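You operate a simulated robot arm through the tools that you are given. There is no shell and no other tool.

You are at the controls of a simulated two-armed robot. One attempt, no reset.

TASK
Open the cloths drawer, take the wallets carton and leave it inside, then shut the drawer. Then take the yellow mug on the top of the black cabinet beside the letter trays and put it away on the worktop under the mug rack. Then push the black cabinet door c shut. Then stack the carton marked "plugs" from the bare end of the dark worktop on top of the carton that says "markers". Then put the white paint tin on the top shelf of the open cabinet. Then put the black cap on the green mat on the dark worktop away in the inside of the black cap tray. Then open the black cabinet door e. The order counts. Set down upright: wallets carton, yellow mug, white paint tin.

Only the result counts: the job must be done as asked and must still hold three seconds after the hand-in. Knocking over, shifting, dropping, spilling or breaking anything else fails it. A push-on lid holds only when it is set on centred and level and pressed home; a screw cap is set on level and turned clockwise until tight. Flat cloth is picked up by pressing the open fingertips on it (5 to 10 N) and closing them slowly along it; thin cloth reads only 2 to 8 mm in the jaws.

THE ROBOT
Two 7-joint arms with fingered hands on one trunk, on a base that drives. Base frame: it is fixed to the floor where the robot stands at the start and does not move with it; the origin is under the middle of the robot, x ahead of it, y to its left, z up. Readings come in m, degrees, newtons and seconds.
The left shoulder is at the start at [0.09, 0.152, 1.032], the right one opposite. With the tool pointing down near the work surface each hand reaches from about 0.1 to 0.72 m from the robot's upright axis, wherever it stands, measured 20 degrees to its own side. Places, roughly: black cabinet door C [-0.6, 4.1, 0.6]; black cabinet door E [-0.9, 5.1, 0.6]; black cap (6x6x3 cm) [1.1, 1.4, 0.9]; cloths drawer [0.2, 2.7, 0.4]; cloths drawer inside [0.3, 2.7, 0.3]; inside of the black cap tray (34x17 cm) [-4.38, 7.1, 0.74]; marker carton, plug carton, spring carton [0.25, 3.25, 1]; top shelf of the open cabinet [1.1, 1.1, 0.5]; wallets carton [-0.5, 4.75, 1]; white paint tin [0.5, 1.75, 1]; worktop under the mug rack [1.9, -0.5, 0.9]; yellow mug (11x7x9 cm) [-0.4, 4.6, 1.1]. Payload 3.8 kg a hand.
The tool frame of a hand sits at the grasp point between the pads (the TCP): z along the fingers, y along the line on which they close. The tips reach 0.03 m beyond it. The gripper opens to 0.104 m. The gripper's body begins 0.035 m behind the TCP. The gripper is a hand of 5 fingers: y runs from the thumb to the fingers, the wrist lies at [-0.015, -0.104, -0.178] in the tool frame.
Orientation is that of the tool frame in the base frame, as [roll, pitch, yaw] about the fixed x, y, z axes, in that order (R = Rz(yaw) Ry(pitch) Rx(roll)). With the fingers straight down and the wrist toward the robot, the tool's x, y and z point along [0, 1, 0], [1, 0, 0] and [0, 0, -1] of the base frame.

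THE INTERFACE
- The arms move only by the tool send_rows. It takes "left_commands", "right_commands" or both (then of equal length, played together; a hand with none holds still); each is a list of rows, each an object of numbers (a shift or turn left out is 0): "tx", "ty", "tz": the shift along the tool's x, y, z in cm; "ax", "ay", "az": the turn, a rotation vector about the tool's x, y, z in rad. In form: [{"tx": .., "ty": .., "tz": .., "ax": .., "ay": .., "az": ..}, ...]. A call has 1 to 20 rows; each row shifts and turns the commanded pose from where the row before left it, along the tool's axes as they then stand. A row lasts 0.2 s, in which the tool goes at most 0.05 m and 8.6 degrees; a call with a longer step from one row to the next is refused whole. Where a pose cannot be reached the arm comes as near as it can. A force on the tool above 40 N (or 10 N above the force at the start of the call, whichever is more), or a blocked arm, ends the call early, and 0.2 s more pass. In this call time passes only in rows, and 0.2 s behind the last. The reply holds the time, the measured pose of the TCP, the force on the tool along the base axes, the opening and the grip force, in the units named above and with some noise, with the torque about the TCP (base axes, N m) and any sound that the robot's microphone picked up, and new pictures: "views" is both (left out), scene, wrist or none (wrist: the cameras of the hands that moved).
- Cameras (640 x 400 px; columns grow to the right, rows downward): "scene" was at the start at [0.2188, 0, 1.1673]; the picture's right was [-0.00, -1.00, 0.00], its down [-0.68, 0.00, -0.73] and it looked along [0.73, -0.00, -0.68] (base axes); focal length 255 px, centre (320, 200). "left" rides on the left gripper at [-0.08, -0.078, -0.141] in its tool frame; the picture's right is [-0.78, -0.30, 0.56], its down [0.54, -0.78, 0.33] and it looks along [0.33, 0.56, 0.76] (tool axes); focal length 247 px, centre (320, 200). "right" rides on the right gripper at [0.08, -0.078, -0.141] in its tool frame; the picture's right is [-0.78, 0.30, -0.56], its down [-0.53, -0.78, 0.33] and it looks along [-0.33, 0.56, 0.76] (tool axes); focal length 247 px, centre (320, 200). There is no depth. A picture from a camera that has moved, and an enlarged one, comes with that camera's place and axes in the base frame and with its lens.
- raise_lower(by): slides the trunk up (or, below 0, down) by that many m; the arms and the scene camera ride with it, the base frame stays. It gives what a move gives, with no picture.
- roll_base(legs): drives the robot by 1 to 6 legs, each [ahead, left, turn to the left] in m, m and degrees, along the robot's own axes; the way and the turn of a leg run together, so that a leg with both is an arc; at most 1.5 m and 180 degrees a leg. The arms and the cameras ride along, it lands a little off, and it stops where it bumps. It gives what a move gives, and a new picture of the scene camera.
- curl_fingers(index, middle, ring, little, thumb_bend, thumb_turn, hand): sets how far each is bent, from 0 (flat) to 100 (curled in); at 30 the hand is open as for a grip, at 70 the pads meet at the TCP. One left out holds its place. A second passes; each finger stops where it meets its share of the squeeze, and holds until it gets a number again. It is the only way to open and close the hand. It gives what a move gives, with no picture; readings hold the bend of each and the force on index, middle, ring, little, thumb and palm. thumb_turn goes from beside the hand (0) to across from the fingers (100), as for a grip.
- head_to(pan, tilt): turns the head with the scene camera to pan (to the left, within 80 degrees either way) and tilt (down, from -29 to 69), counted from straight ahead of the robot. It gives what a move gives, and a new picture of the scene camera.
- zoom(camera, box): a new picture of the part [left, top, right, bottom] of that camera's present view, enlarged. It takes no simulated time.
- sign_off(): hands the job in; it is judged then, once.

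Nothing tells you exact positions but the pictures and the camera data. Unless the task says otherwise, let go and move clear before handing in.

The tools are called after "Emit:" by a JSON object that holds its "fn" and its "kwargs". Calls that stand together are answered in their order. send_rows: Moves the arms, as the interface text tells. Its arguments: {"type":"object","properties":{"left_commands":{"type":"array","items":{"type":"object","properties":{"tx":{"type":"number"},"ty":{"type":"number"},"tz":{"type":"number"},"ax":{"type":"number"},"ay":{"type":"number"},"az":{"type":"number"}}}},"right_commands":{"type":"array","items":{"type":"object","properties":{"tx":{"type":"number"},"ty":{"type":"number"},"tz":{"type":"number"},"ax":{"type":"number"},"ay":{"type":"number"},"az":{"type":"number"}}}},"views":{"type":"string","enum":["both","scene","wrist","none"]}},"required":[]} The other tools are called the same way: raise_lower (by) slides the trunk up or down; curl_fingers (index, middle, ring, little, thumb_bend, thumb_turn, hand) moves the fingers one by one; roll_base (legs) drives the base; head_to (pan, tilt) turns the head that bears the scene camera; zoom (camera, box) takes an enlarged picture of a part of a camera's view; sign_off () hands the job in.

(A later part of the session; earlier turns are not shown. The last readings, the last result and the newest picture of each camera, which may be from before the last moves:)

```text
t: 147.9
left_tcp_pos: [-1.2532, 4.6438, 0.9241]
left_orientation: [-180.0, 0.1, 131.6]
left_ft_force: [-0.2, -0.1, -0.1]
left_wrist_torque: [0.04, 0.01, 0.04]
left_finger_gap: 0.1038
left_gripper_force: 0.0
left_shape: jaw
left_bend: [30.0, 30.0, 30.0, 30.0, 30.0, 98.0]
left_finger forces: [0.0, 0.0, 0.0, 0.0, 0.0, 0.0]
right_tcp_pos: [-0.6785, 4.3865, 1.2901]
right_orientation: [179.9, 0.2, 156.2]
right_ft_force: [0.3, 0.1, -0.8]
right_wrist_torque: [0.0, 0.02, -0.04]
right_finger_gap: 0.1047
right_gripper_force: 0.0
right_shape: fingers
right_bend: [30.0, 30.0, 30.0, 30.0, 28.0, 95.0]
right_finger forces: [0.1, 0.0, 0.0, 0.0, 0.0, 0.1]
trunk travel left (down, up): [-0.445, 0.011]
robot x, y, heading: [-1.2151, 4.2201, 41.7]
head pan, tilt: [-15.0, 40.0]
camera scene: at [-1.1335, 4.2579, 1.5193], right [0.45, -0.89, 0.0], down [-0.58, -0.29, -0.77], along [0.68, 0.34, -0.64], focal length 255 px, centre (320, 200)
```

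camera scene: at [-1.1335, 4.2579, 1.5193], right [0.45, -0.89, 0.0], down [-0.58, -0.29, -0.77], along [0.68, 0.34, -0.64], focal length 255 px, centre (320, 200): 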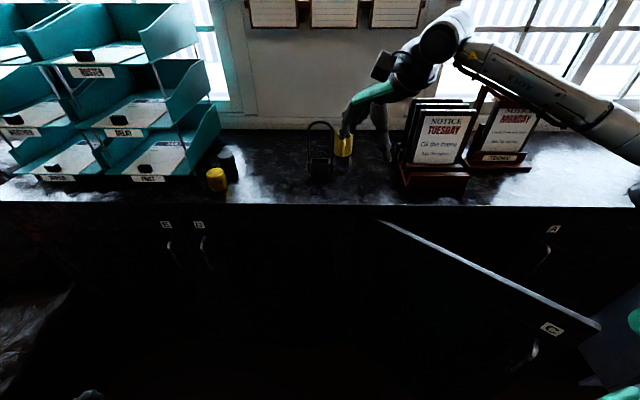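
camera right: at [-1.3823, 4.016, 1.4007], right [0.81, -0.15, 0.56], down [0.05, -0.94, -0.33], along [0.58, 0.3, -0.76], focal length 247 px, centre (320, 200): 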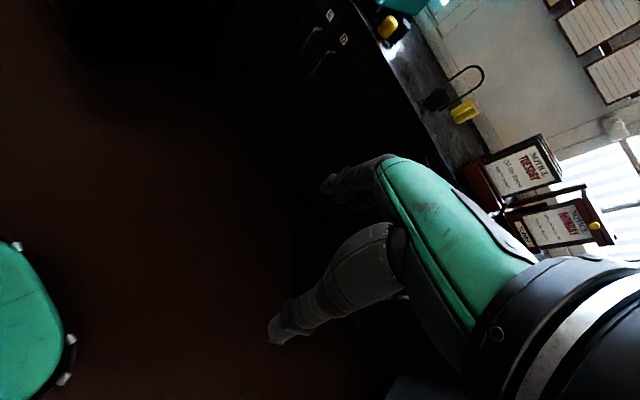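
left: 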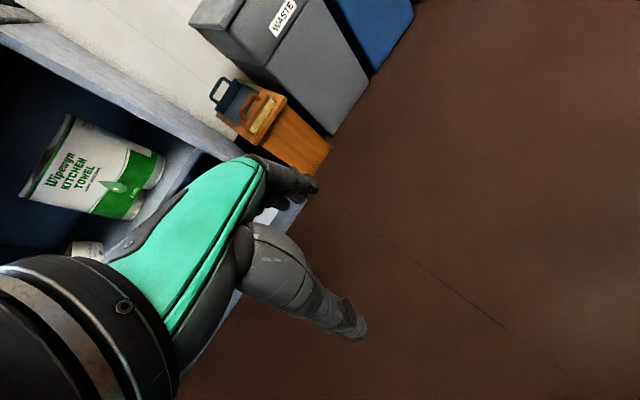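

Emit:
{"fn": "zoom", "kwargs": {"camera": "scene", "box": [280, 90, 480, 215]}}

Emit:
{"fn": "zoom", "kwargs": {"camera": "right", "box": [0, 0, 640, 400]}}

```text
3.20 times, centred on (380, 152) of scene
camera zoom: at [-1.1335, 4.2579, 1.5193], right [0.45, -0.89, 0.0], down [-0.58, -0.29, -0.77], along [0.68, 0.34, -0.64], focal length 816 px, centre (128, 352)
```

zoom: 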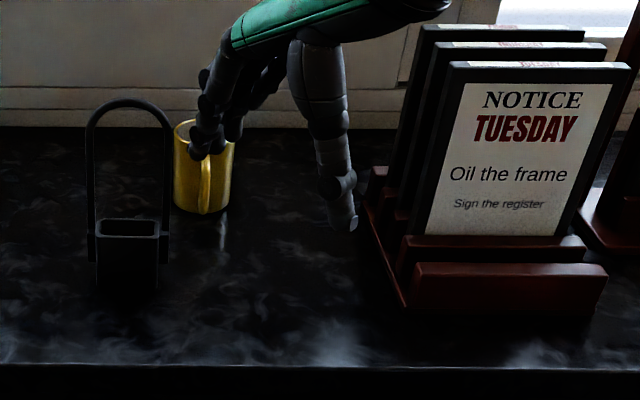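

```text
1.00 times, centred on (320, 200) of right (not enlarged: the box is as wide or as high as the picture)
camera zoom: at [-0.7842, 4.3464, 1.4316], right [0.83, -0.04, 0.56], down [0.18, -0.93, -0.33], along [0.53, 0.37, -0.76], focal length 247 px, centre (320, 200)
```

zoom: 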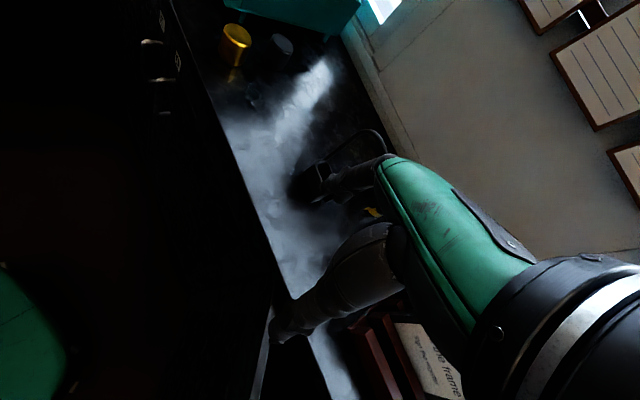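

Measured: mug at about (u 1.682, v 4.243), holder's left side at v≈4.06, loop right leg at v≈4.29. My hand passes above the loop at this height. I move in.

Emit:
{"fn": "roll_base", "kwargs": {"legs": [[0.222, -0.095, 0]]}}

Emit:
{"fn": "zoom", "kwargs": {"camera": "scene", "box": [240, 60, 480, 210]}}

Emit:
{"fn": "zoom", "kwargs": {"camera": "right", "box": [0, 0, 640, 400]}}

```text
t: 149.7
left_tcp_pos: [-1.0281, 4.7167, 0.9246]
left_orientation: [-180.0, 0.2, 131.7]
left_ft_force: [-0.6, -0.2, -0.5]
left_wrist_torque: [0.0, 0.0, 0.01]
left_finger_gap: 0.1038
left_gripper_force: 0.0
left_shape: jaw
left_bend: [30.0, 30.0, 30.0, 30.0, 30.0, 98.0]
left_finger forces: [0.0, 0.0, 0.1, 0.1, 0.0, 0.0]
right_tcp_pos: [-0.4564, 4.4602, 1.2928]
right_orientation: [179.8, 0.3, 156.2]
right_ft_force: [-0.9, 0.3, 0.5]
right_wrist_torque: [0.01, -0.01, 0.01]
right_finger_gap: 0.105
right_gripper_force: 0.1
right_shape: fingers
right_bend: [30.0, 30.0, 30.0, 30.0, 28.0, 95.0]
right_finger forces: [0.0, 0.0, 0.0, 0.0, 0.0, 0.1]
trunk travel left (down, up): [-0.445, 0.011]
robot x, y, heading: [-0.9879, 4.2948, 41.8]
head pan, tilt: [-15.0, 40.0]
camera scene: at [-0.9115, 4.3315, 1.5196], right [0.45, -0.89, 0.0], down [-0.57, -0.29, -0.77], along [0.69, 0.34, -0.64], focal length 255 px, centre (320, 200)
```

scene: 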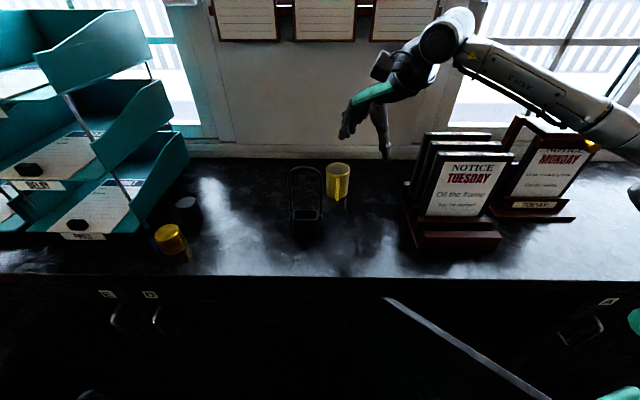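

```text
2.67 times, centred on (360, 135) of scene
camera zoom: at [-0.9115, 4.3315, 1.5196], right [0.45, -0.89, 0.0], down [-0.57, -0.29, -0.77], along [0.69, 0.34, -0.64], focal length 680 px, centre (213, 373)
```

zoom: 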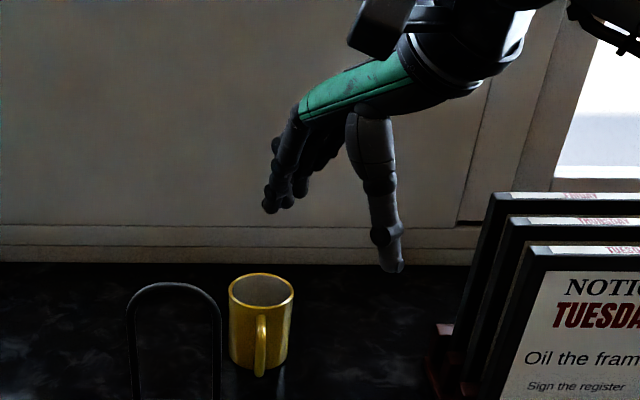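

```text
1.00 times, centred on (320, 200) of right (not enlarged: the box is as wide or as high as the picture)
camera zoom: at [-0.5622, 4.4204, 1.4331], right [0.83, -0.04, 0.56], down [0.18, -0.93, -0.33], along [0.53, 0.38, -0.76], focal length 247 px, centre (320, 200)
```

zoom: 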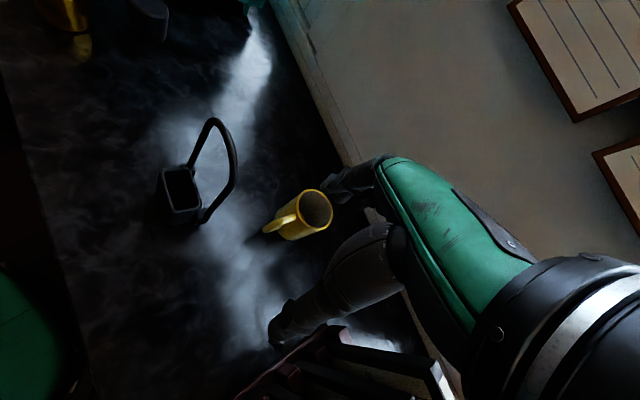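

The mug rim centre works out to about (1.671, 4.250) from both cameras. I move the hand over it.

Emit:
{"fn": "send_rows", "kwargs": {"right_commands": [{"ty": 4.1, "tx": -1.67}, {"ty": 4.1, "tx": -1.67}, {"ty": 4.1, "tx": -1.67}], "views": "both"}}

Emit:
{"fn": "zoom", "kwargs": {"camera": "scene", "box": [240, 60, 480, 210]}}

```text
t: 150.5
left_tcp_pos: [-1.0272, 4.7168, 0.9229]
left_orientation: [-179.9, 0.1, 131.5]
left_ft_force: [0.1, 0.2, -0.7]
left_wrist_torque: [0.01, 0.01, 0.03]
left_finger_gap: 0.1038
left_gripper_force: 0.0
left_shape: jaw
left_bend: [30.0, 30.0, 30.0, 30.0, 30.0, 98.0]
left_finger forces: [0.1, 0.0, 0.0, 0.0, 0.0, 0.1]
right_tcp_pos: [-0.3956, 4.514, 1.2934]
right_orientation: [179.8, 0.2, 156.2]
right_ft_force: [0.5, -1.1, 0.5]
right_wrist_torque: [0.01, 0.02, -0.01]
right_finger_gap: 0.1049
right_gripper_force: 0.1
right_shape: fingers
right_bend: [30.0, 30.0, 30.0, 30.0, 28.0, 95.0]
right_finger forces: [0.1, 0.1, 0.1, 0.0, 0.0, 0.0]
right hand out of reach, approached as far as the arm can: row 2, 3
trunk travel left (down, up): [-0.445, 0.011]
robot x, y, heading: [-0.9849, 4.2946, 41.6]
head pan, tilt: [-15.0, 40.0]
camera scene: at [-0.9081, 4.3312, 1.5193], right [0.45, -0.89, 0.0], down [-0.58, -0.29, -0.77], along [0.68, 0.34, -0.64], focal length 255 px, centre (320, 200)
camera right: at [-0.5021, 4.473, 1.4333], right [0.83, -0.04, 0.56], down [0.18, -0.93, -0.33], along [0.53, 0.38, -0.76], focal length 247 px, centre (320, 200)
```

scene: 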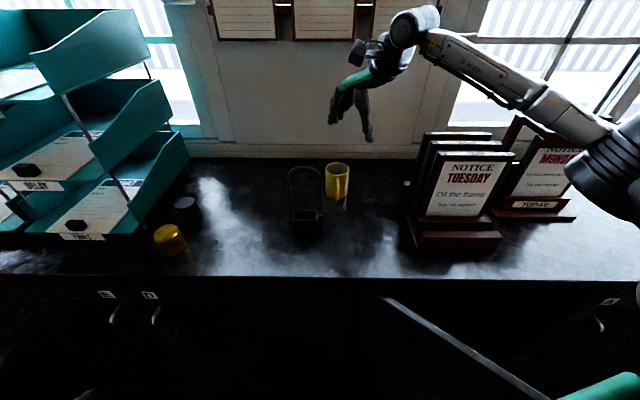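
right: 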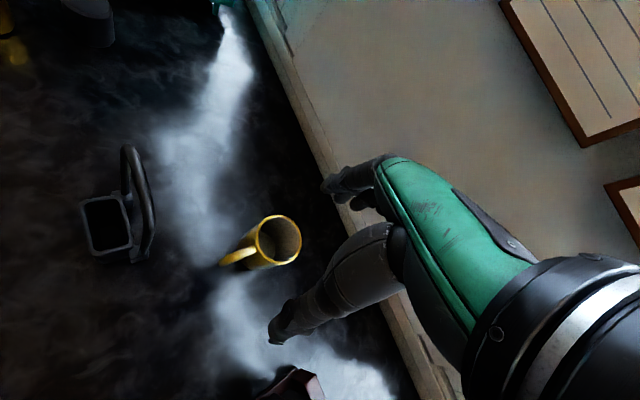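

```text
2.67 times, centred on (360, 135) of scene
camera zoom: at [-0.9081, 4.3312, 1.5193], right [0.45, -0.89, 0.0], down [-0.58, -0.29, -0.77], along [0.68, 0.34, -0.64], focal length 680 px, centre (213, 373)
```

zoom: 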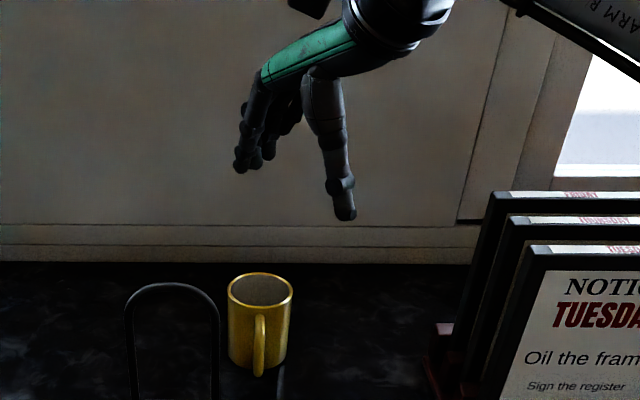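

The arm is at full stretch at this height. I lower to just above the rim, where reach is better, then continue forward.

Emit:
{"fn": "send_rows", "kwargs": {"right_commands": [{"tz": 3}, {"tz": 3}, {"tz": 3}], "views": "none"}}

Emit:
{"fn": "send_rows", "kwargs": {"right_commands": [{"ty": 2.5, "tx": -0.8}, {"ty": 2.5, "tx": -0.8}], "views": "both"}}

```text
t: 151.3
left_tcp_pos: [-1.0259, 4.7169, 0.9239]
left_orientation: [-179.8, 0.2, 131.6]
left_ft_force: [0.4, 0.6, 0.0]
left_wrist_torque: [-0.02, 0.01, 0.03]
left_finger_gap: 0.1039
left_gripper_force: 0.0
left_shape: jaw
left_bend: [30.0, 30.0, 30.0, 30.0, 30.0, 98.0]
left_finger forces: [0.1, 0.1, 0.0, 0.0, 0.0, 0.0]
right_tcp_pos: [-0.3961, 4.5182, 1.2012]
right_orientation: [179.9, 0.2, 156.4]
right_ft_force: [-0.2, -0.4, -0.4]
right_wrist_torque: [-0.02, 0.0, -0.01]
right_finger_gap: 0.1048
right_gripper_force: 0.0
right_shape: fingers
right_bend: [30.0, 30.0, 30.0, 30.0, 28.0, 95.0]
right_finger forces: [0.0, 0.0, 0.0, 0.1, 0.0, 0.0]
trunk travel left (down, up): [-0.445, 0.011]
robot x, y, heading: [-0.9943, 4.2947, 41.3]
head pan, tilt: [-15.0, 40.0]
```

```text
t: 151.9
left_tcp_pos: [-1.0271, 4.7178, 0.9243]
left_orientation: [-179.9, 0.1, 131.5]
left_ft_force: [0.1, -0.4, 0.5]
left_wrist_torque: [0.03, 0.0, 0.0]
left_finger_gap: 0.1039
left_gripper_force: 0.0
left_shape: jaw
left_bend: [30.0, 30.0, 30.0, 30.0, 30.0, 98.0]
left_finger forces: [0.0, 0.1, 0.0, 0.0, 0.0, 0.0]
right_tcp_pos: [-0.3835, 4.5314, 1.2031]
right_orientation: [179.9, 0.2, 156.3]
right_ft_force: [-0.2, 0.8, -0.2]
right_wrist_torque: [-0.02, -0.03, -0.01]
right_finger_gap: 0.1051
right_gripper_force: 0.0
right_shape: fingers
right_bend: [30.0, 30.0, 30.0, 30.0, 28.0, 95.0]
right_finger forces: [0.0, 0.0, 0.0, 0.1, 0.0, 0.0]
right hand out of reach, approached as far as the arm can: row 1, 2
trunk travel left (down, up): [-0.445, 0.011]
robot x, y, heading: [-0.9855, 4.2964, 41.4]
head pan, tilt: [-15.0, 40.0]
camera scene: at [-0.9078, 4.3321, 1.5193], right [0.45, -0.89, 0.0], down [-0.58, -0.29, -0.77], along [0.68, 0.34, -0.64], focal length 255 px, centre (320, 200)
camera right: at [-0.4893, 4.4899, 1.3434], right [0.83, -0.04, 0.56], down [0.18, -0.93, -0.33], along [0.53, 0.38, -0.76], focal length 247 px, centre (320, 200)
```

scene: 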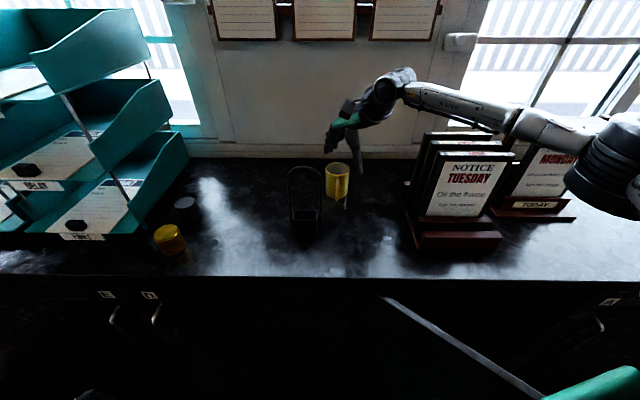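
right: 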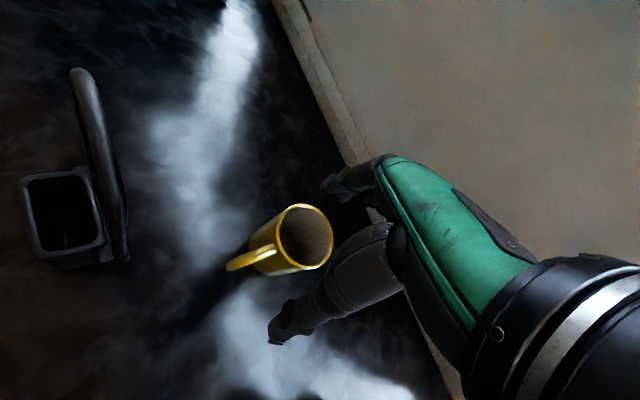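

2.4 cm short of the mug's axis; I nudge the base forward by that.

Emit:
{"fn": "roll_base", "kwargs": {"legs": [[0.026, 0.001, 0]]}}

Emit:
{"fn": "zoom", "kwargs": {"camera": "right", "box": [180, 100, 460, 380]}}

```text
t: 152.7
left_tcp_pos: [-1.0123, 4.7311, 0.9258]
left_orientation: [179.8, 0.1, 131.5]
left_ft_force: [0.7, -0.8, -0.4]
left_wrist_torque: [0.03, -0.05, -0.02]
left_finger_gap: 0.1038
left_gripper_force: 0.0
left_shape: jaw
left_bend: [30.0, 30.0, 30.0, 30.0, 30.0, 98.0]
left_finger forces: [0.0, 0.0, 0.0, 0.0, 0.1, 0.0]
right_tcp_pos: [-0.3715, 4.5441, 1.2068]
right_orientation: [179.5, 0.4, 156.2]
right_ft_force: [-0.9, -0.8, 0.4]
right_wrist_torque: [0.03, -0.05, -0.03]
right_finger_gap: 0.1047
right_gripper_force: 0.2
right_shape: fingers
right_bend: [30.0, 30.0, 30.0, 30.0, 28.0, 95.0]
right_finger forces: [0.0, 0.0, 0.1, 0.0, 0.1, 0.1]
trunk travel left (down, up): [-0.445, 0.011]
robot x, y, heading: [-0.9702, 4.3111, 41.6]
head pan, tilt: [-15.0, 40.0]
camera scene: at [-0.8958, 4.344, 1.5199], right [0.45, -0.89, 0.0], down [-0.57, -0.28, -0.77], along [0.69, 0.35, -0.64], focal length 255 px, centre (320, 200)
```

scene: 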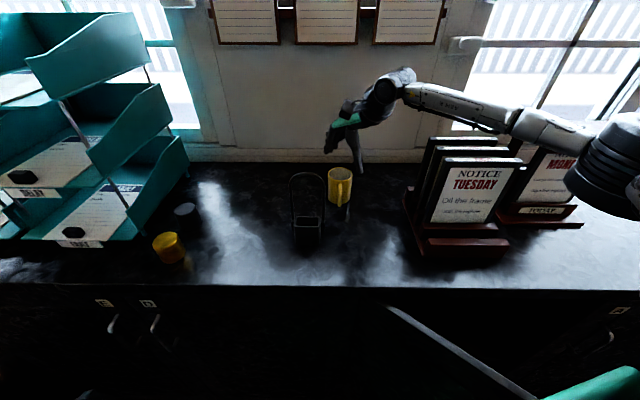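

```text
1.43 times, centred on (320, 240) of right
camera zoom: at [-0.4766, 4.5023, 1.3466], right [0.82, -0.04, 0.56], down [0.18, -0.92, -0.34], along [0.54, 0.38, -0.75], focal length 353 px, centre (320, 143)
```

zoom: 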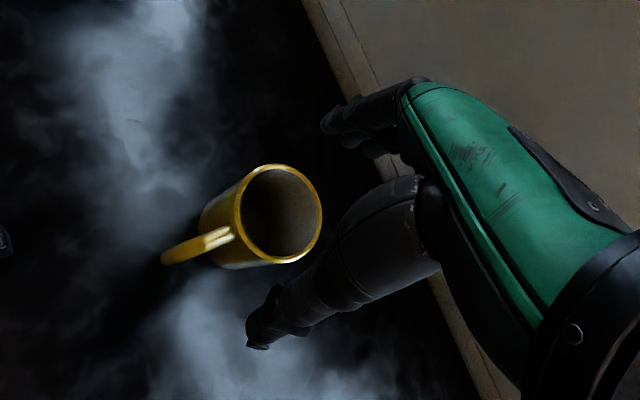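

The mug axis is now within 8 mm of my grip axis with the handle well clear of the thumb. Lowering.

Emit:
{"fn": "send_rows", "kwargs": {"right_commands": [{"tz": 2, "ty": 0.5}, {"tz": 2}, {"tz": 2}, {"tz": 1.8}], "views": "both"}}

Emit:
{"fn": "zoom", "kwargs": {"camera": "right", "box": [180, 100, 460, 380]}}

Emit:
{"fn": "zoom", "kwargs": {"camera": "scene", "box": [260, 80, 460, 210]}}

```text
t: 153.7
left_tcp_pos: [-1.0078, 4.737, 0.9221]
left_orientation: [-179.7, 0.2, 131.6]
left_ft_force: [0.2, -0.3, -1.2]
left_wrist_torque: [0.02, 0.01, 0.01]
left_finger_gap: 0.104
left_gripper_force: 0.0
left_shape: jaw
left_bend: [30.0, 30.0, 30.0, 30.0, 30.0, 98.0]
left_finger forces: [0.0, 0.0, 0.0, 0.0, 0.0, 0.0]
right_tcp_pos: [-0.3624, 4.5549, 1.1231]
right_orientation: [-179.9, 0.1, 156.2]
right_ft_force: [0.1, -0.4, 0.2]
right_wrist_torque: [-0.03, 0.0, -0.01]
right_finger_gap: 0.1048
right_gripper_force: 0.1
right_shape: fingers
right_bend: [30.0, 30.0, 30.0, 30.0, 28.0, 95.0]
right_finger forces: [0.0, 0.0, 0.0, 0.0, 0.0, 0.0]
trunk travel left (down, up): [-0.445, 0.011]
robot x, y, heading: [-0.965, 4.3098, 41.6]
head pan, tilt: [-15.0, 40.0]
camera scene: at [-0.8879, 4.3516, 1.5191], right [0.45, -0.89, 0.0], down [-0.58, -0.29, -0.76], along [0.68, 0.34, -0.64], focal length 255 px, centre (320, 200)
camera right: at [-0.4672, 4.5147, 1.2634], right [0.83, -0.04, 0.56], down [0.18, -0.93, -0.33], along [0.53, 0.37, -0.76], focal length 247 px, centre (320, 200)
```

scene: 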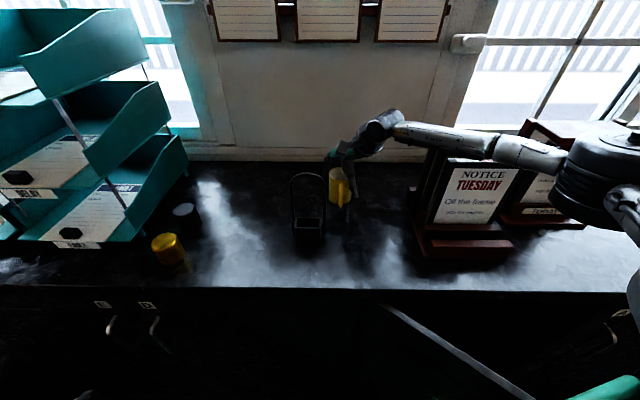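
right: 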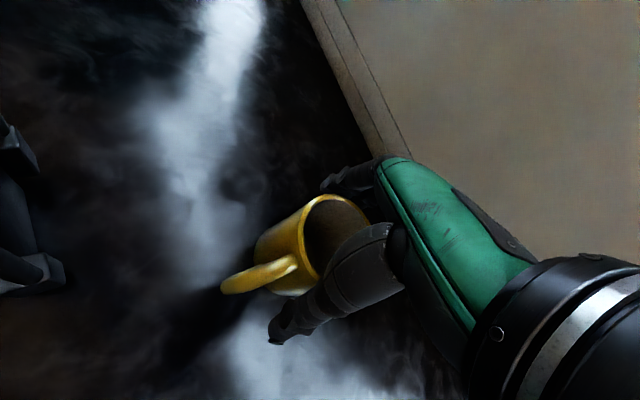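

```text
1.43 times, centred on (320, 240) of right
camera zoom: at [-0.4672, 4.5147, 1.2634], right [0.83, -0.04, 0.56], down [0.18, -0.93, -0.33], along [0.53, 0.37, -0.76], focal length 353 px, centre (320, 143)
```

zoom: 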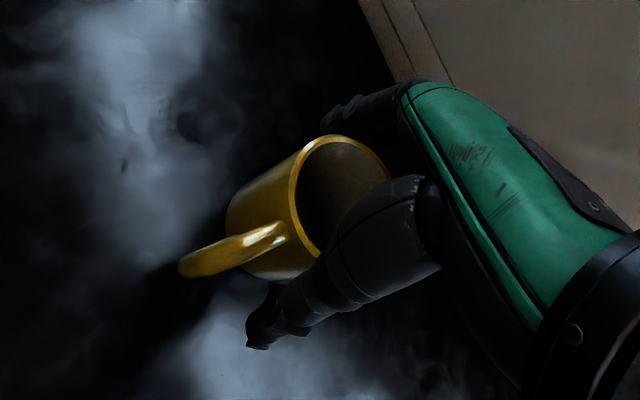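

```text
3.08 times, centred on (360, 145) of scene
camera zoom: at [-0.8879, 4.3516, 1.5191], right [0.45, -0.89, 0.0], down [-0.58, -0.29, -0.76], along [0.68, 0.34, -0.64], focal length 784 px, centre (197, 369)
```

zoom: 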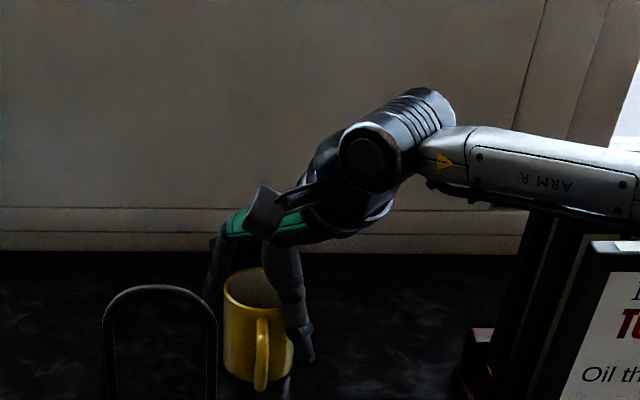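

The mug sits between thumb and fingers. Closing the hand.

Emit:
{"fn": "curl_fingers", "kwargs": {"hand": "right", "index": 58, "middle": 58, "ring": 58, "little": 58, "thumb_bend": 58}}

Emit:
{"fn": "zoom", "kwargs": {"camera": "right", "box": [180, 100, 460, 380]}}

Emit:
{"fn": "zoom", "kwargs": {"camera": "scene", "box": [260, 80, 460, 210]}}

```text
t: 154.7
left_tcp_pos: [-1.0083, 4.7356, 0.9241]
left_orientation: [-180.0, 0.0, 131.4]
left_ft_force: [-0.5, -0.2, -0.8]
left_wrist_torque: [-0.01, -0.01, -0.01]
left_finger_gap: 0.1038
left_gripper_force: 0.0
left_shape: jaw
left_bend: [30.0, 30.0, 30.0, 30.0, 30.0, 98.0]
left_finger forces: [0.0, 0.1, 0.0, 0.0, 0.1, 0.0]
right_tcp_pos: [-0.3632, 4.5529, 1.1236]
right_orientation: [179.8, 0.2, 156.1]
right_ft_force: [-0.3, -0.4, 2.1]
right_wrist_torque: [0.01, -0.09, -0.02]
right_finger_gap: 0.0617
right_gripper_force: 17.0
right_shape: fingers
right_bend: [48.0, 51.0, 54.0, 57.0, 48.0, 97.0]
right_finger forces: [9.5, 5.7, 1.9, 0.0, 17.2, 0.0]
trunk travel left (down, up): [-0.445, 0.011]
robot x, y, heading: [-0.9681, 4.3139, 41.6]
head pan, tilt: [-15.0, 40.0]
```

```text
1.43 times, centred on (320, 240) of right
camera zoom: at [-0.4686, 4.5136, 1.2645], right [0.83, -0.04, 0.56], down [0.18, -0.93, -0.33], along [0.53, 0.37, -0.76], focal length 353 px, centre (320, 143)
```

zoom: 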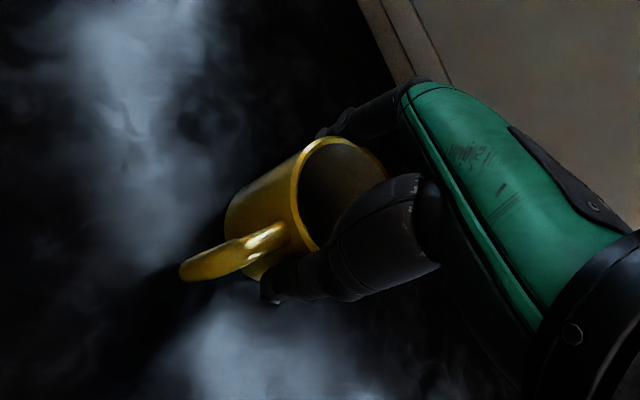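

```text
3.08 times, centred on (360, 145) of scene
camera zoom: at [-0.8896, 4.3501, 1.5193], right [0.45, -0.89, 0.0], down [-0.58, -0.29, -0.77], along [0.68, 0.34, -0.64], focal length 784 px, centre (197, 369)
```

zoom: 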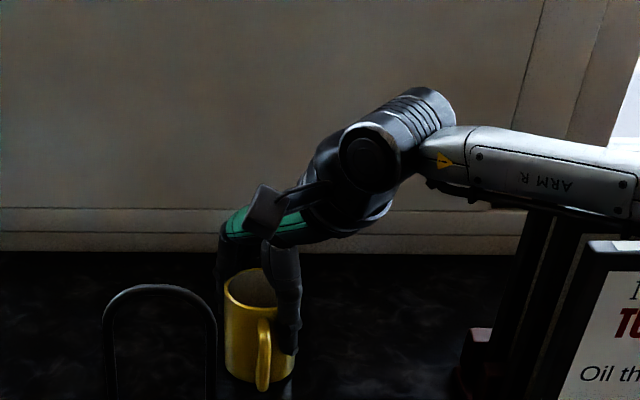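

Good grip (17 N). I lift straight up 12 cm.

Emit:
{"fn": "send_rows", "kwargs": {"right_commands": [{"tz": -2}, {"tz": -3}, {"tz": -3}, {"tz": -4}], "views": "both"}}

```text
t: 155.7
left_tcp_pos: [-1.0086, 4.7355, 0.9236]
left_orientation: [-179.8, 0.2, 131.6]
left_ft_force: [0.9, -0.5, 0.3]
left_wrist_torque: [0.0, -0.01, 0.0]
left_finger_gap: 0.1038
left_gripper_force: 0.0
left_shape: jaw
left_bend: [30.0, 30.0, 30.0, 30.0, 30.0, 98.0]
left_finger forces: [0.1, 0.0, 0.1, 0.0, 0.0, 0.1]
right_tcp_pos: [-0.3621, 4.5523, 1.2165]
right_orientation: [179.9, 0.2, 155.9]
right_ft_force: [-0.9, 0.6, -1.9]
right_wrist_torque: [-0.03, 0.02, -0.03]
right_finger_gap: 0.0614
right_gripper_force: 16.4
right_shape: fingers
right_bend: [48.0, 51.0, 54.0, 57.0, 48.0, 97.0]
right_finger forces: [9.7, 5.4, 1.7, 0.1, 16.5, 0.1]
right hand out of reach, approached as far as the arm can: row 4
trunk travel left (down, up): [-0.445, 0.011]
robot x, y, heading: [-0.9722, 4.3144, 41.7]
head pan, tilt: [-15.0, 40.0]
camera scene: at [-0.8888, 4.3504, 1.5192], right [0.45, -0.89, 0.0], down [-0.58, -0.29, -0.77], along [0.68, 0.34, -0.64], focal length 255 px, centre (320, 200)
camera right: at [-0.4676, 4.5122, 1.3557], right [0.83, -0.05, 0.56], down [0.17, -0.93, -0.33], along [0.54, 0.37, -0.76], focal length 247 px, centre (320, 200)
```

scene: 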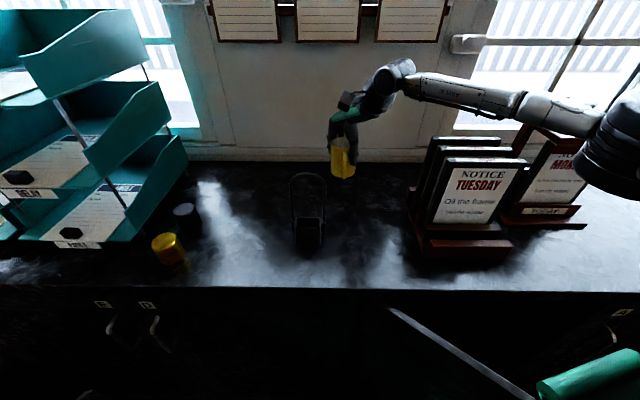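
right: 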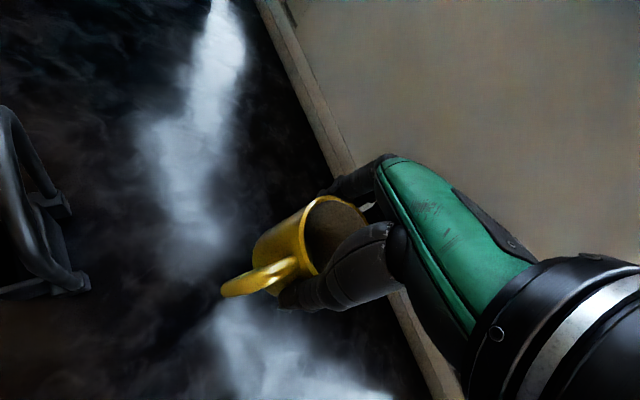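

Mug in hand and level. I draw it back-right between the loop and the holder, then raise it.

Emit:
{"fn": "send_rows", "kwargs": {"right_commands": [{"ty": -3.1}, {"ty": -3.1}, {"ty": -3.1}, {"tz": -3}, {"tz": -3}, {"tz": -3}], "views": "scene"}}

```text
t: 157.1
left_tcp_pos: [-1.0088, 4.7352, 0.9234]
left_orientation: [-179.9, 0.1, 131.6]
left_ft_force: [0.2, 0.1, -0.2]
left_wrist_torque: [0.0, 0.01, 0.0]
left_finger_gap: 0.1041
left_gripper_force: 0.1
left_shape: jaw
left_bend: [30.0, 30.0, 30.0, 30.0, 30.0, 98.0]
left_finger forces: [0.1, 0.1, 0.0, 0.0, 0.0, 0.1]
right_tcp_pos: [-0.4015, 4.4672, 1.3048]
right_orientation: [179.9, 0.2, 156.2]
right_ft_force: [-0.2, -0.8, -2.0]
right_wrist_torque: [0.0, -0.01, 0.0]
right_finger_gap: 0.0613
right_gripper_force: 16.4
right_shape: fingers
right_bend: [48.0, 51.0, 55.0, 57.0, 48.0, 97.0]
right_finger forces: [9.8, 5.5, 1.7, 0.0, 16.0, 0.0]
trunk travel left (down, up): [-0.445, 0.011]
robot x, y, heading: [-0.9685, 4.3134, 41.4]
head pan, tilt: [-15.0, 40.0]
camera scene: at [-0.8894, 4.3501, 1.5193], right [0.45, -0.89, 0.0], down [-0.58, -0.29, -0.77], along [0.68, 0.34, -0.64], focal length 255 px, centre (320, 200)
```

scene: 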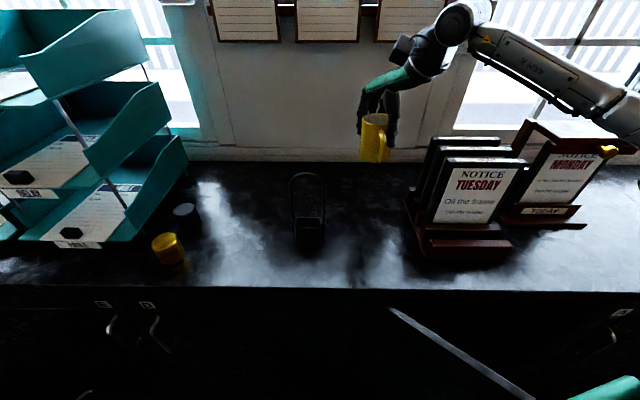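

The mug is high and clear. I back out of the cabinet area and straighten up.

Emit:
{"fn": "roll_base", "kwargs": {"legs": [[-0.35, 0.12, 0], [-0.42, 0.1, 0], [0, 0, -15.5]]}}

Emit:
{"fn": "head_to", "kwargs": {"pan": -50, "tilt": 25}}

```text
t: 162.6
left_tcp_pos: [-1.6183, 4.3892, 0.9233]
left_orientation: [-179.9, 0.1, 116.2]
left_ft_force: [0.0, 0.1, 0.1]
left_wrist_torque: [0.02, 0.05, -0.02]
left_finger_gap: 0.1036
left_gripper_force: 0.0
left_shape: jaw
left_bend: [30.0, 30.0, 30.0, 30.0, 30.0, 98.0]
left_finger forces: [0.1, 0.0, 0.1, 0.1, 0.0, 0.0]
right_tcp_pos: [-1.1046, 3.9699, 1.3047]
right_orientation: [179.9, 0.2, 140.9]
right_ft_force: [-0.5, 0.0, -2.6]
right_wrist_torque: [0.0, -0.03, 0.01]
right_finger_gap: 0.0614
right_gripper_force: 16.7
right_shape: fingers
right_bend: [48.0, 51.0, 55.0, 57.0, 49.0, 97.0]
right_finger forces: [9.6, 5.5, 1.7, 0.0, 16.0, 0.0]
trunk travel left (down, up): [-0.445, 0.011]
robot x, y, heading: [-1.6927, 3.9717, 26.1]
head pan, tilt: [-15.0, 40.0]
camera scene: at [-1.6051, 3.9867, 1.5193], right [0.19, -0.98, 0.0], down [-0.63, -0.12, -0.77], along [0.75, 0.15, -0.64], focal length 255 px, centre (320, 200)
```

scene: 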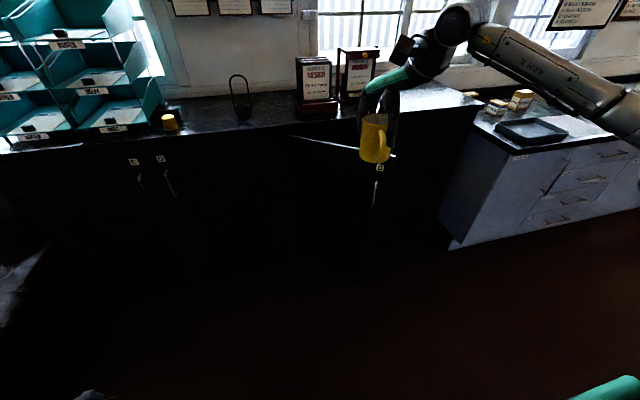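

```text
t: 163.6
left_tcp_pos: [-1.6181, 4.3887, 0.9234]
left_orientation: [-179.8, 0.1, 116.2]
left_ft_force: [0.2, 0.2, -0.3]
left_wrist_torque: [-0.02, -0.03, -0.01]
left_finger_gap: 0.1037
left_gripper_force: 0.0
left_shape: jaw
left_bend: [30.0, 30.0, 30.0, 30.0, 30.0, 98.0]
left_finger forces: [0.0, 0.1, 0.0, 0.1, 0.0, 0.0]
right_tcp_pos: [-1.1041, 3.9685, 1.3041]
right_orientation: [179.8, 0.3, 140.9]
right_ft_force: [-0.1, -0.5, -2.1]
right_wrist_torque: [0.01, 0.0, 0.0]
right_finger_gap: 0.0615
right_gripper_force: 16.4
right_shape: fingers
right_bend: [48.0, 51.0, 55.0, 57.0, 49.0, 97.0]
right_finger forces: [9.6, 5.4, 1.7, 0.0, 16.0, 0.0]
trunk travel left (down, up): [-0.445, 0.011]
robot x, y, heading: [-1.6932, 3.9703, 26.4]
head pan, tilt: [-50.0, 25.0]
camera scene: at [-1.6034, 3.9333, 1.5426], right [-0.4, -0.92, 0.0], down [-0.39, 0.17, -0.91], along [0.83, -0.37, -0.42], focal length 255 px, centre (320, 200)
```

scene: 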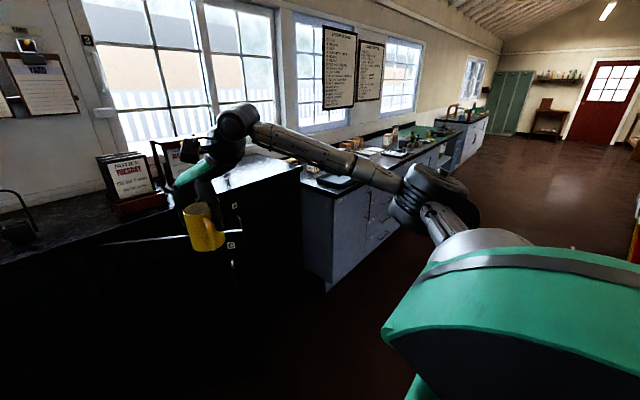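

Clear aisle to the right. I drive along it toward the sink worktop.

Emit:
{"fn": "roll_base", "kwargs": {"legs": [[0, -1.4, 0], [0, -1.4, 0], [0, -1.3, 0]]}}

```text
t: 183.5
left_tcp_pos: [0.1536, 0.6421, 0.9238]
left_orientation: [-179.8, 0.1, 113.0]
left_ft_force: [-0.2, 0.9, 0.1]
left_wrist_torque: [0.0, 0.02, 0.03]
left_finger_gap: 0.1035
left_gripper_force: 0.0
left_shape: jaw
left_bend: [30.0, 30.0, 30.0, 30.0, 30.0, 98.0]
left_finger forces: [0.1, 0.0, 0.0, 0.1, 0.0, 0.0]
right_tcp_pos: [0.6445, 0.1947, 1.3045]
right_orientation: [179.9, 0.2, 137.7]
right_ft_force: [0.5, 0.0, -2.8]
right_wrist_torque: [0.04, 0.01, -0.03]
right_finger_gap: 0.0615
right_gripper_force: 16.3
right_shape: fingers
right_bend: [48.0, 51.0, 55.0, 57.0, 49.0, 97.0]
right_finger forces: [9.5, 5.4, 1.6, 0.0, 16.0, 0.0]
trunk travel left (down, up): [-0.445, 0.011]
robot x, y, heading: [0.0532, 0.2262, 23.1]
head pan, tilt: [-50.0, 25.0]
camera scene: at [0.1425, 0.1866, 1.5427], right [-0.45, -0.89, 0.0], down [-0.38, 0.19, -0.91], along [0.81, -0.41, -0.42], focal length 255 px, centre (320, 200)
```

scene: 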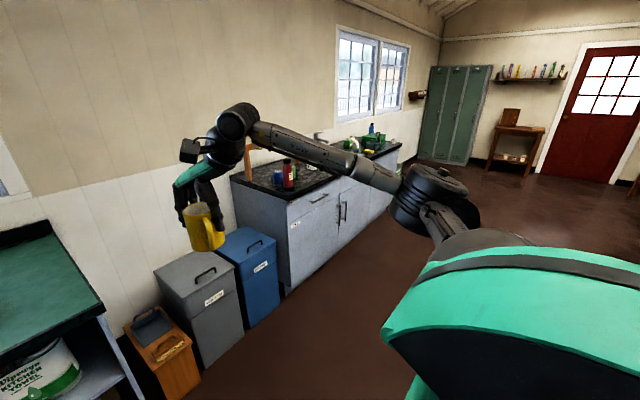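

The sink worktop is ahead-right. One more leg right, correcting my heading.

Emit:
{"fn": "roll_base", "kwargs": {"legs": [[0.05, -1.1, 3]]}}

Emit:
{"fn": "head_to", "kwargs": {"pan": -5, "tilt": 25}}

Emit:
{"fn": "zoom", "kwargs": {"camera": "scene", "box": [160, 80, 480, 280]}}

```text
t: 189.1
left_tcp_pos: [0.6351, -0.3226, 0.9237]
left_orientation: [-179.8, 0.1, 117.5]
left_ft_force: [-0.5, 0.7, -0.4]
left_wrist_torque: [0.01, -0.01, 0.02]
left_finger_gap: 0.1036
left_gripper_force: 0.0
left_shape: jaw
left_bend: [30.0, 30.0, 30.0, 30.0, 30.0, 98.0]
left_finger forces: [0.0, 0.1, 0.1, 0.1, 0.0, 0.0]
right_tcp_pos: [1.1596, -0.7305, 1.3047]
right_orientation: [180.0, 0.2, 142.2]
right_ft_force: [0.1, 0.2, -1.3]
right_wrist_torque: [0.04, -0.03, -0.01]
right_finger_gap: 0.0612
right_gripper_force: 16.3
right_shape: fingers
right_bend: [48.0, 51.0, 55.0, 57.0, 49.0, 97.0]
right_finger forces: [9.5, 5.4, 1.7, 0.0, 15.9, 0.0]
trunk travel left (down, up): [-0.445, 0.011]
robot x, y, heading: [0.5723, -0.7418, 27.5]
head pan, tilt: [-50.0, 25.0]
camera scene: at [0.6592, -0.7777, 1.5427], right [-0.38, -0.92, 0.0], down [-0.39, 0.16, -0.91], along [0.84, -0.35, -0.42], focal length 255 px, centre (320, 200)
```

scene: 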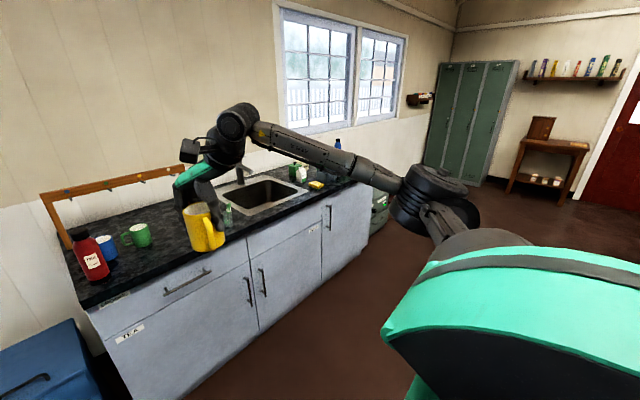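

```text
t: 190.2
left_tcp_pos: [0.635, -0.3228, 0.9228]
left_orientation: [-179.7, 0.1, 117.6]
left_ft_force: [0.5, -0.6, 0.5]
left_wrist_torque: [0.01, 0.01, 0.0]
left_finger_gap: 0.1037
left_gripper_force: 0.1
left_shape: jaw
left_bend: [30.0, 30.0, 30.0, 30.0, 30.0, 98.0]
left_finger forces: [0.1, 0.0, 0.1, 0.0, 0.0, 0.1]
right_tcp_pos: [1.1602, -0.7312, 1.3032]
right_orientation: [179.9, 0.2, 142.3]
right_ft_force: [-0.3, 0.5, -2.4]
right_wrist_torque: [0.03, -0.05, -0.01]
right_finger_gap: 0.0613
right_gripper_force: 16.3
right_shape: fingers
right_bend: [48.0, 51.0, 55.0, 57.0, 49.0, 97.0]
right_finger forces: [9.5, 5.3, 1.7, 0.0, 15.9, 0.0]
trunk travel left (down, up): [-0.445, 0.011]
robot x, y, heading: [0.5692, -0.74, 27.4]
head pan, tilt: [-5.0, 25.0]
camera scene: at [0.6597, -0.7079, 1.5426], right [0.38, -0.92, 0.0], down [-0.39, -0.16, -0.91], along [0.84, 0.35, -0.42], focal length 255 px, centre (320, 200)
```

scene: 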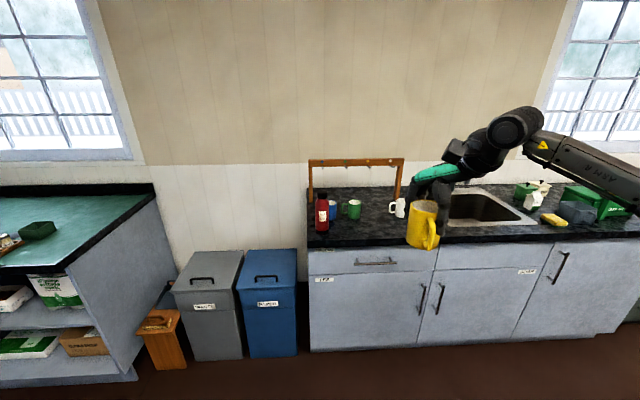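

```text
2.00 times, centred on (320, 180) of scene
camera zoom: at [0.6597, -0.7079, 1.5426], right [0.38, -0.92, 0.0], down [-0.39, -0.16, -0.91], along [0.84, 0.35, -0.42], focal length 510 px, centre (320, 240)
```

zoom: 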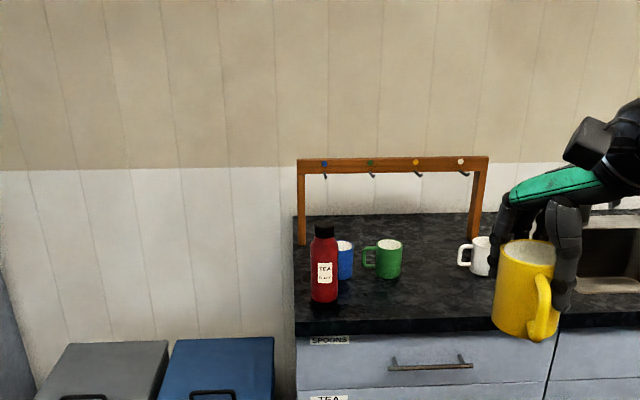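

The wooden mug rack has coloured dots: blue, green, yellow, white, with mugs standing under the others; the yellow place is at about (u 1.489, v −1.285). I turn the hand square, lower the trunk a bit and approach.

Emit:
{"fn": "send_rows", "kwargs": {"right_commands": [{"az": 0.109}, {"az": 0.109}, {"az": 0.109}, {"az": 0.108}], "views": "none"}}

Emit:
{"fn": "roll_base", "kwargs": {"legs": [[0.35, -0.107, -1.4]]}}

Emit:
{"fn": "head_to", "kwargs": {"pan": 0, "tilt": 35}}

Emit:
{"fn": "zoom", "kwargs": {"camera": "scene", "box": [260, 80, 500, 230]}}

```text
t: 191.2
left_tcp_pos: [0.6349, -0.3233, 0.923]
left_orientation: [-179.8, 0.0, 117.5]
left_ft_force: [0.6, 0.1, -0.2]
left_wrist_torque: [0.02, 0.01, 0.02]
left_finger_gap: 0.1038
left_gripper_force: 0.0
left_shape: jaw
left_bend: [30.0, 30.0, 30.0, 30.0, 30.0, 98.0]
left_finger forces: [0.0, 0.1, 0.1, 0.0, 0.0, 0.0]
right_tcp_pos: [1.1587, -0.7313, 1.3041]
right_orientation: [179.9, 0.2, 117.2]
right_ft_force: [0.7, 0.1, -1.8]
right_wrist_torque: [-0.04, -0.03, -0.02]
right_finger_gap: 0.0613
right_gripper_force: 15.9
right_shape: fingers
right_bend: [48.0, 51.0, 55.0, 57.0, 49.0, 97.0]
right_finger forces: [9.6, 5.3, 1.7, 0.0, 15.7, 0.1]
trunk travel left (down, up): [-0.445, 0.011]
robot x, y, heading: [0.5722, -0.7418, 27.4]
head pan, tilt: [-5.0, 25.0]
```

```text
t: 193.6
left_tcp_pos: [1.0066, -0.2622, 0.9231]
left_orientation: [-179.9, 0.1, 116.2]
left_ft_force: [-0.7, -0.5, 0.1]
left_wrist_torque: [-0.01, 0.0, 0.0]
left_finger_gap: 0.1038
left_gripper_force: 0.1
left_shape: jaw
left_bend: [30.0, 30.0, 30.0, 30.0, 30.0, 98.0]
left_finger forces: [0.0, 0.0, 0.1, 0.1, 0.1, 0.0]
right_tcp_pos: [1.52, -0.6809, 1.3053]
right_orientation: [179.7, 0.1, 115.9]
right_ft_force: [-0.6, -0.7, -2.0]
right_wrist_torque: [0.02, -0.06, 0.01]
right_finger_gap: 0.0612
right_gripper_force: 16.3
right_shape: fingers
right_bend: [48.0, 51.0, 55.0, 57.0, 49.0, 97.0]
right_finger forces: [9.6, 5.4, 1.8, 0.1, 15.9, 0.1]
trunk travel left (down, up): [-0.445, 0.011]
robot x, y, heading: [0.9354, -0.683, 26.5]
head pan, tilt: [-5.0, 25.0]
camera scene: at [1.0207, -0.6474, 1.5428], right [0.36, -0.93, 0.0], down [-0.39, -0.15, -0.91], along [0.84, 0.33, -0.42], focal length 255 px, centre (320, 200)
```

scene: 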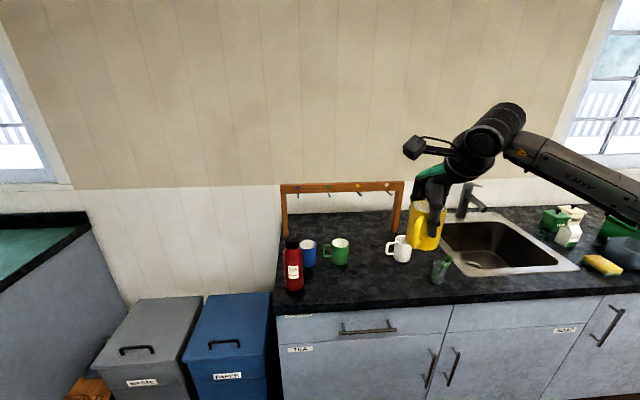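

```text
t: 194.3
left_tcp_pos: [1.0068, -0.2616, 0.9235]
left_orientation: [-179.9, 0.0, 116.3]
left_ft_force: [0.4, -0.2, -0.3]
left_wrist_torque: [0.02, 0.01, -0.03]
left_finger_gap: 0.1038
left_gripper_force: 0.0
left_shape: jaw
left_bend: [30.0, 30.0, 30.0, 30.0, 30.0, 98.0]
left_finger forces: [0.0, 0.0, 0.0, 0.0, 0.0, 0.0]
right_tcp_pos: [1.5221, -0.6813, 1.3046]
right_orientation: [179.9, 0.1, 116.0]
right_ft_force: [0.0, 1.1, -3.9]
right_wrist_torque: [0.04, -0.03, 0.0]
right_finger_gap: 0.0615
right_gripper_force: 16.2
right_shape: fingers
right_bend: [48.0, 51.0, 55.0, 57.0, 49.0, 97.0]
right_finger forces: [9.5, 5.5, 1.7, 0.1, 15.8, 0.1]
trunk travel left (down, up): [-0.445, 0.011]
robot x, y, heading: [0.9336, -0.684, 26.3]
head pan, tilt: [0.0, 35.0]
camera scene: at [1.0164, -0.6415, 1.5269], right [0.44, -0.9, 0.0], down [-0.51, -0.25, -0.82], along [0.73, 0.36, -0.57], focal length 255 px, centre (320, 200)
```

scene: 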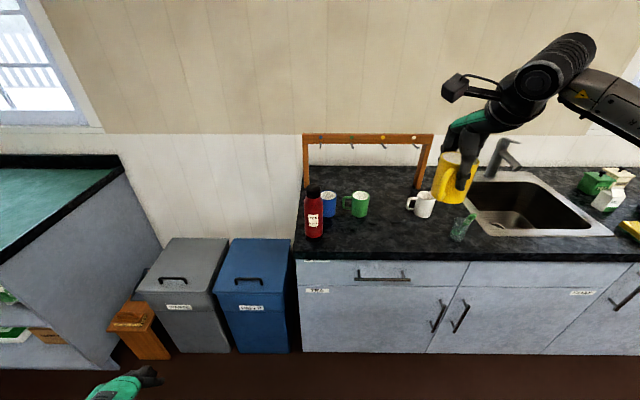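

```text
2.67 times, centred on (380, 155) of scene
camera zoom: at [1.0164, -0.6415, 1.5269], right [0.44, -0.9, 0.0], down [-0.51, -0.25, -0.82], along [0.73, 0.36, -0.57], focal length 680 px, centre (160, 320)
```

zoom: 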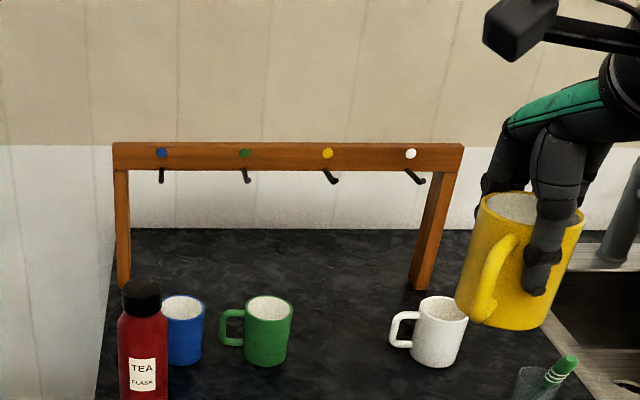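

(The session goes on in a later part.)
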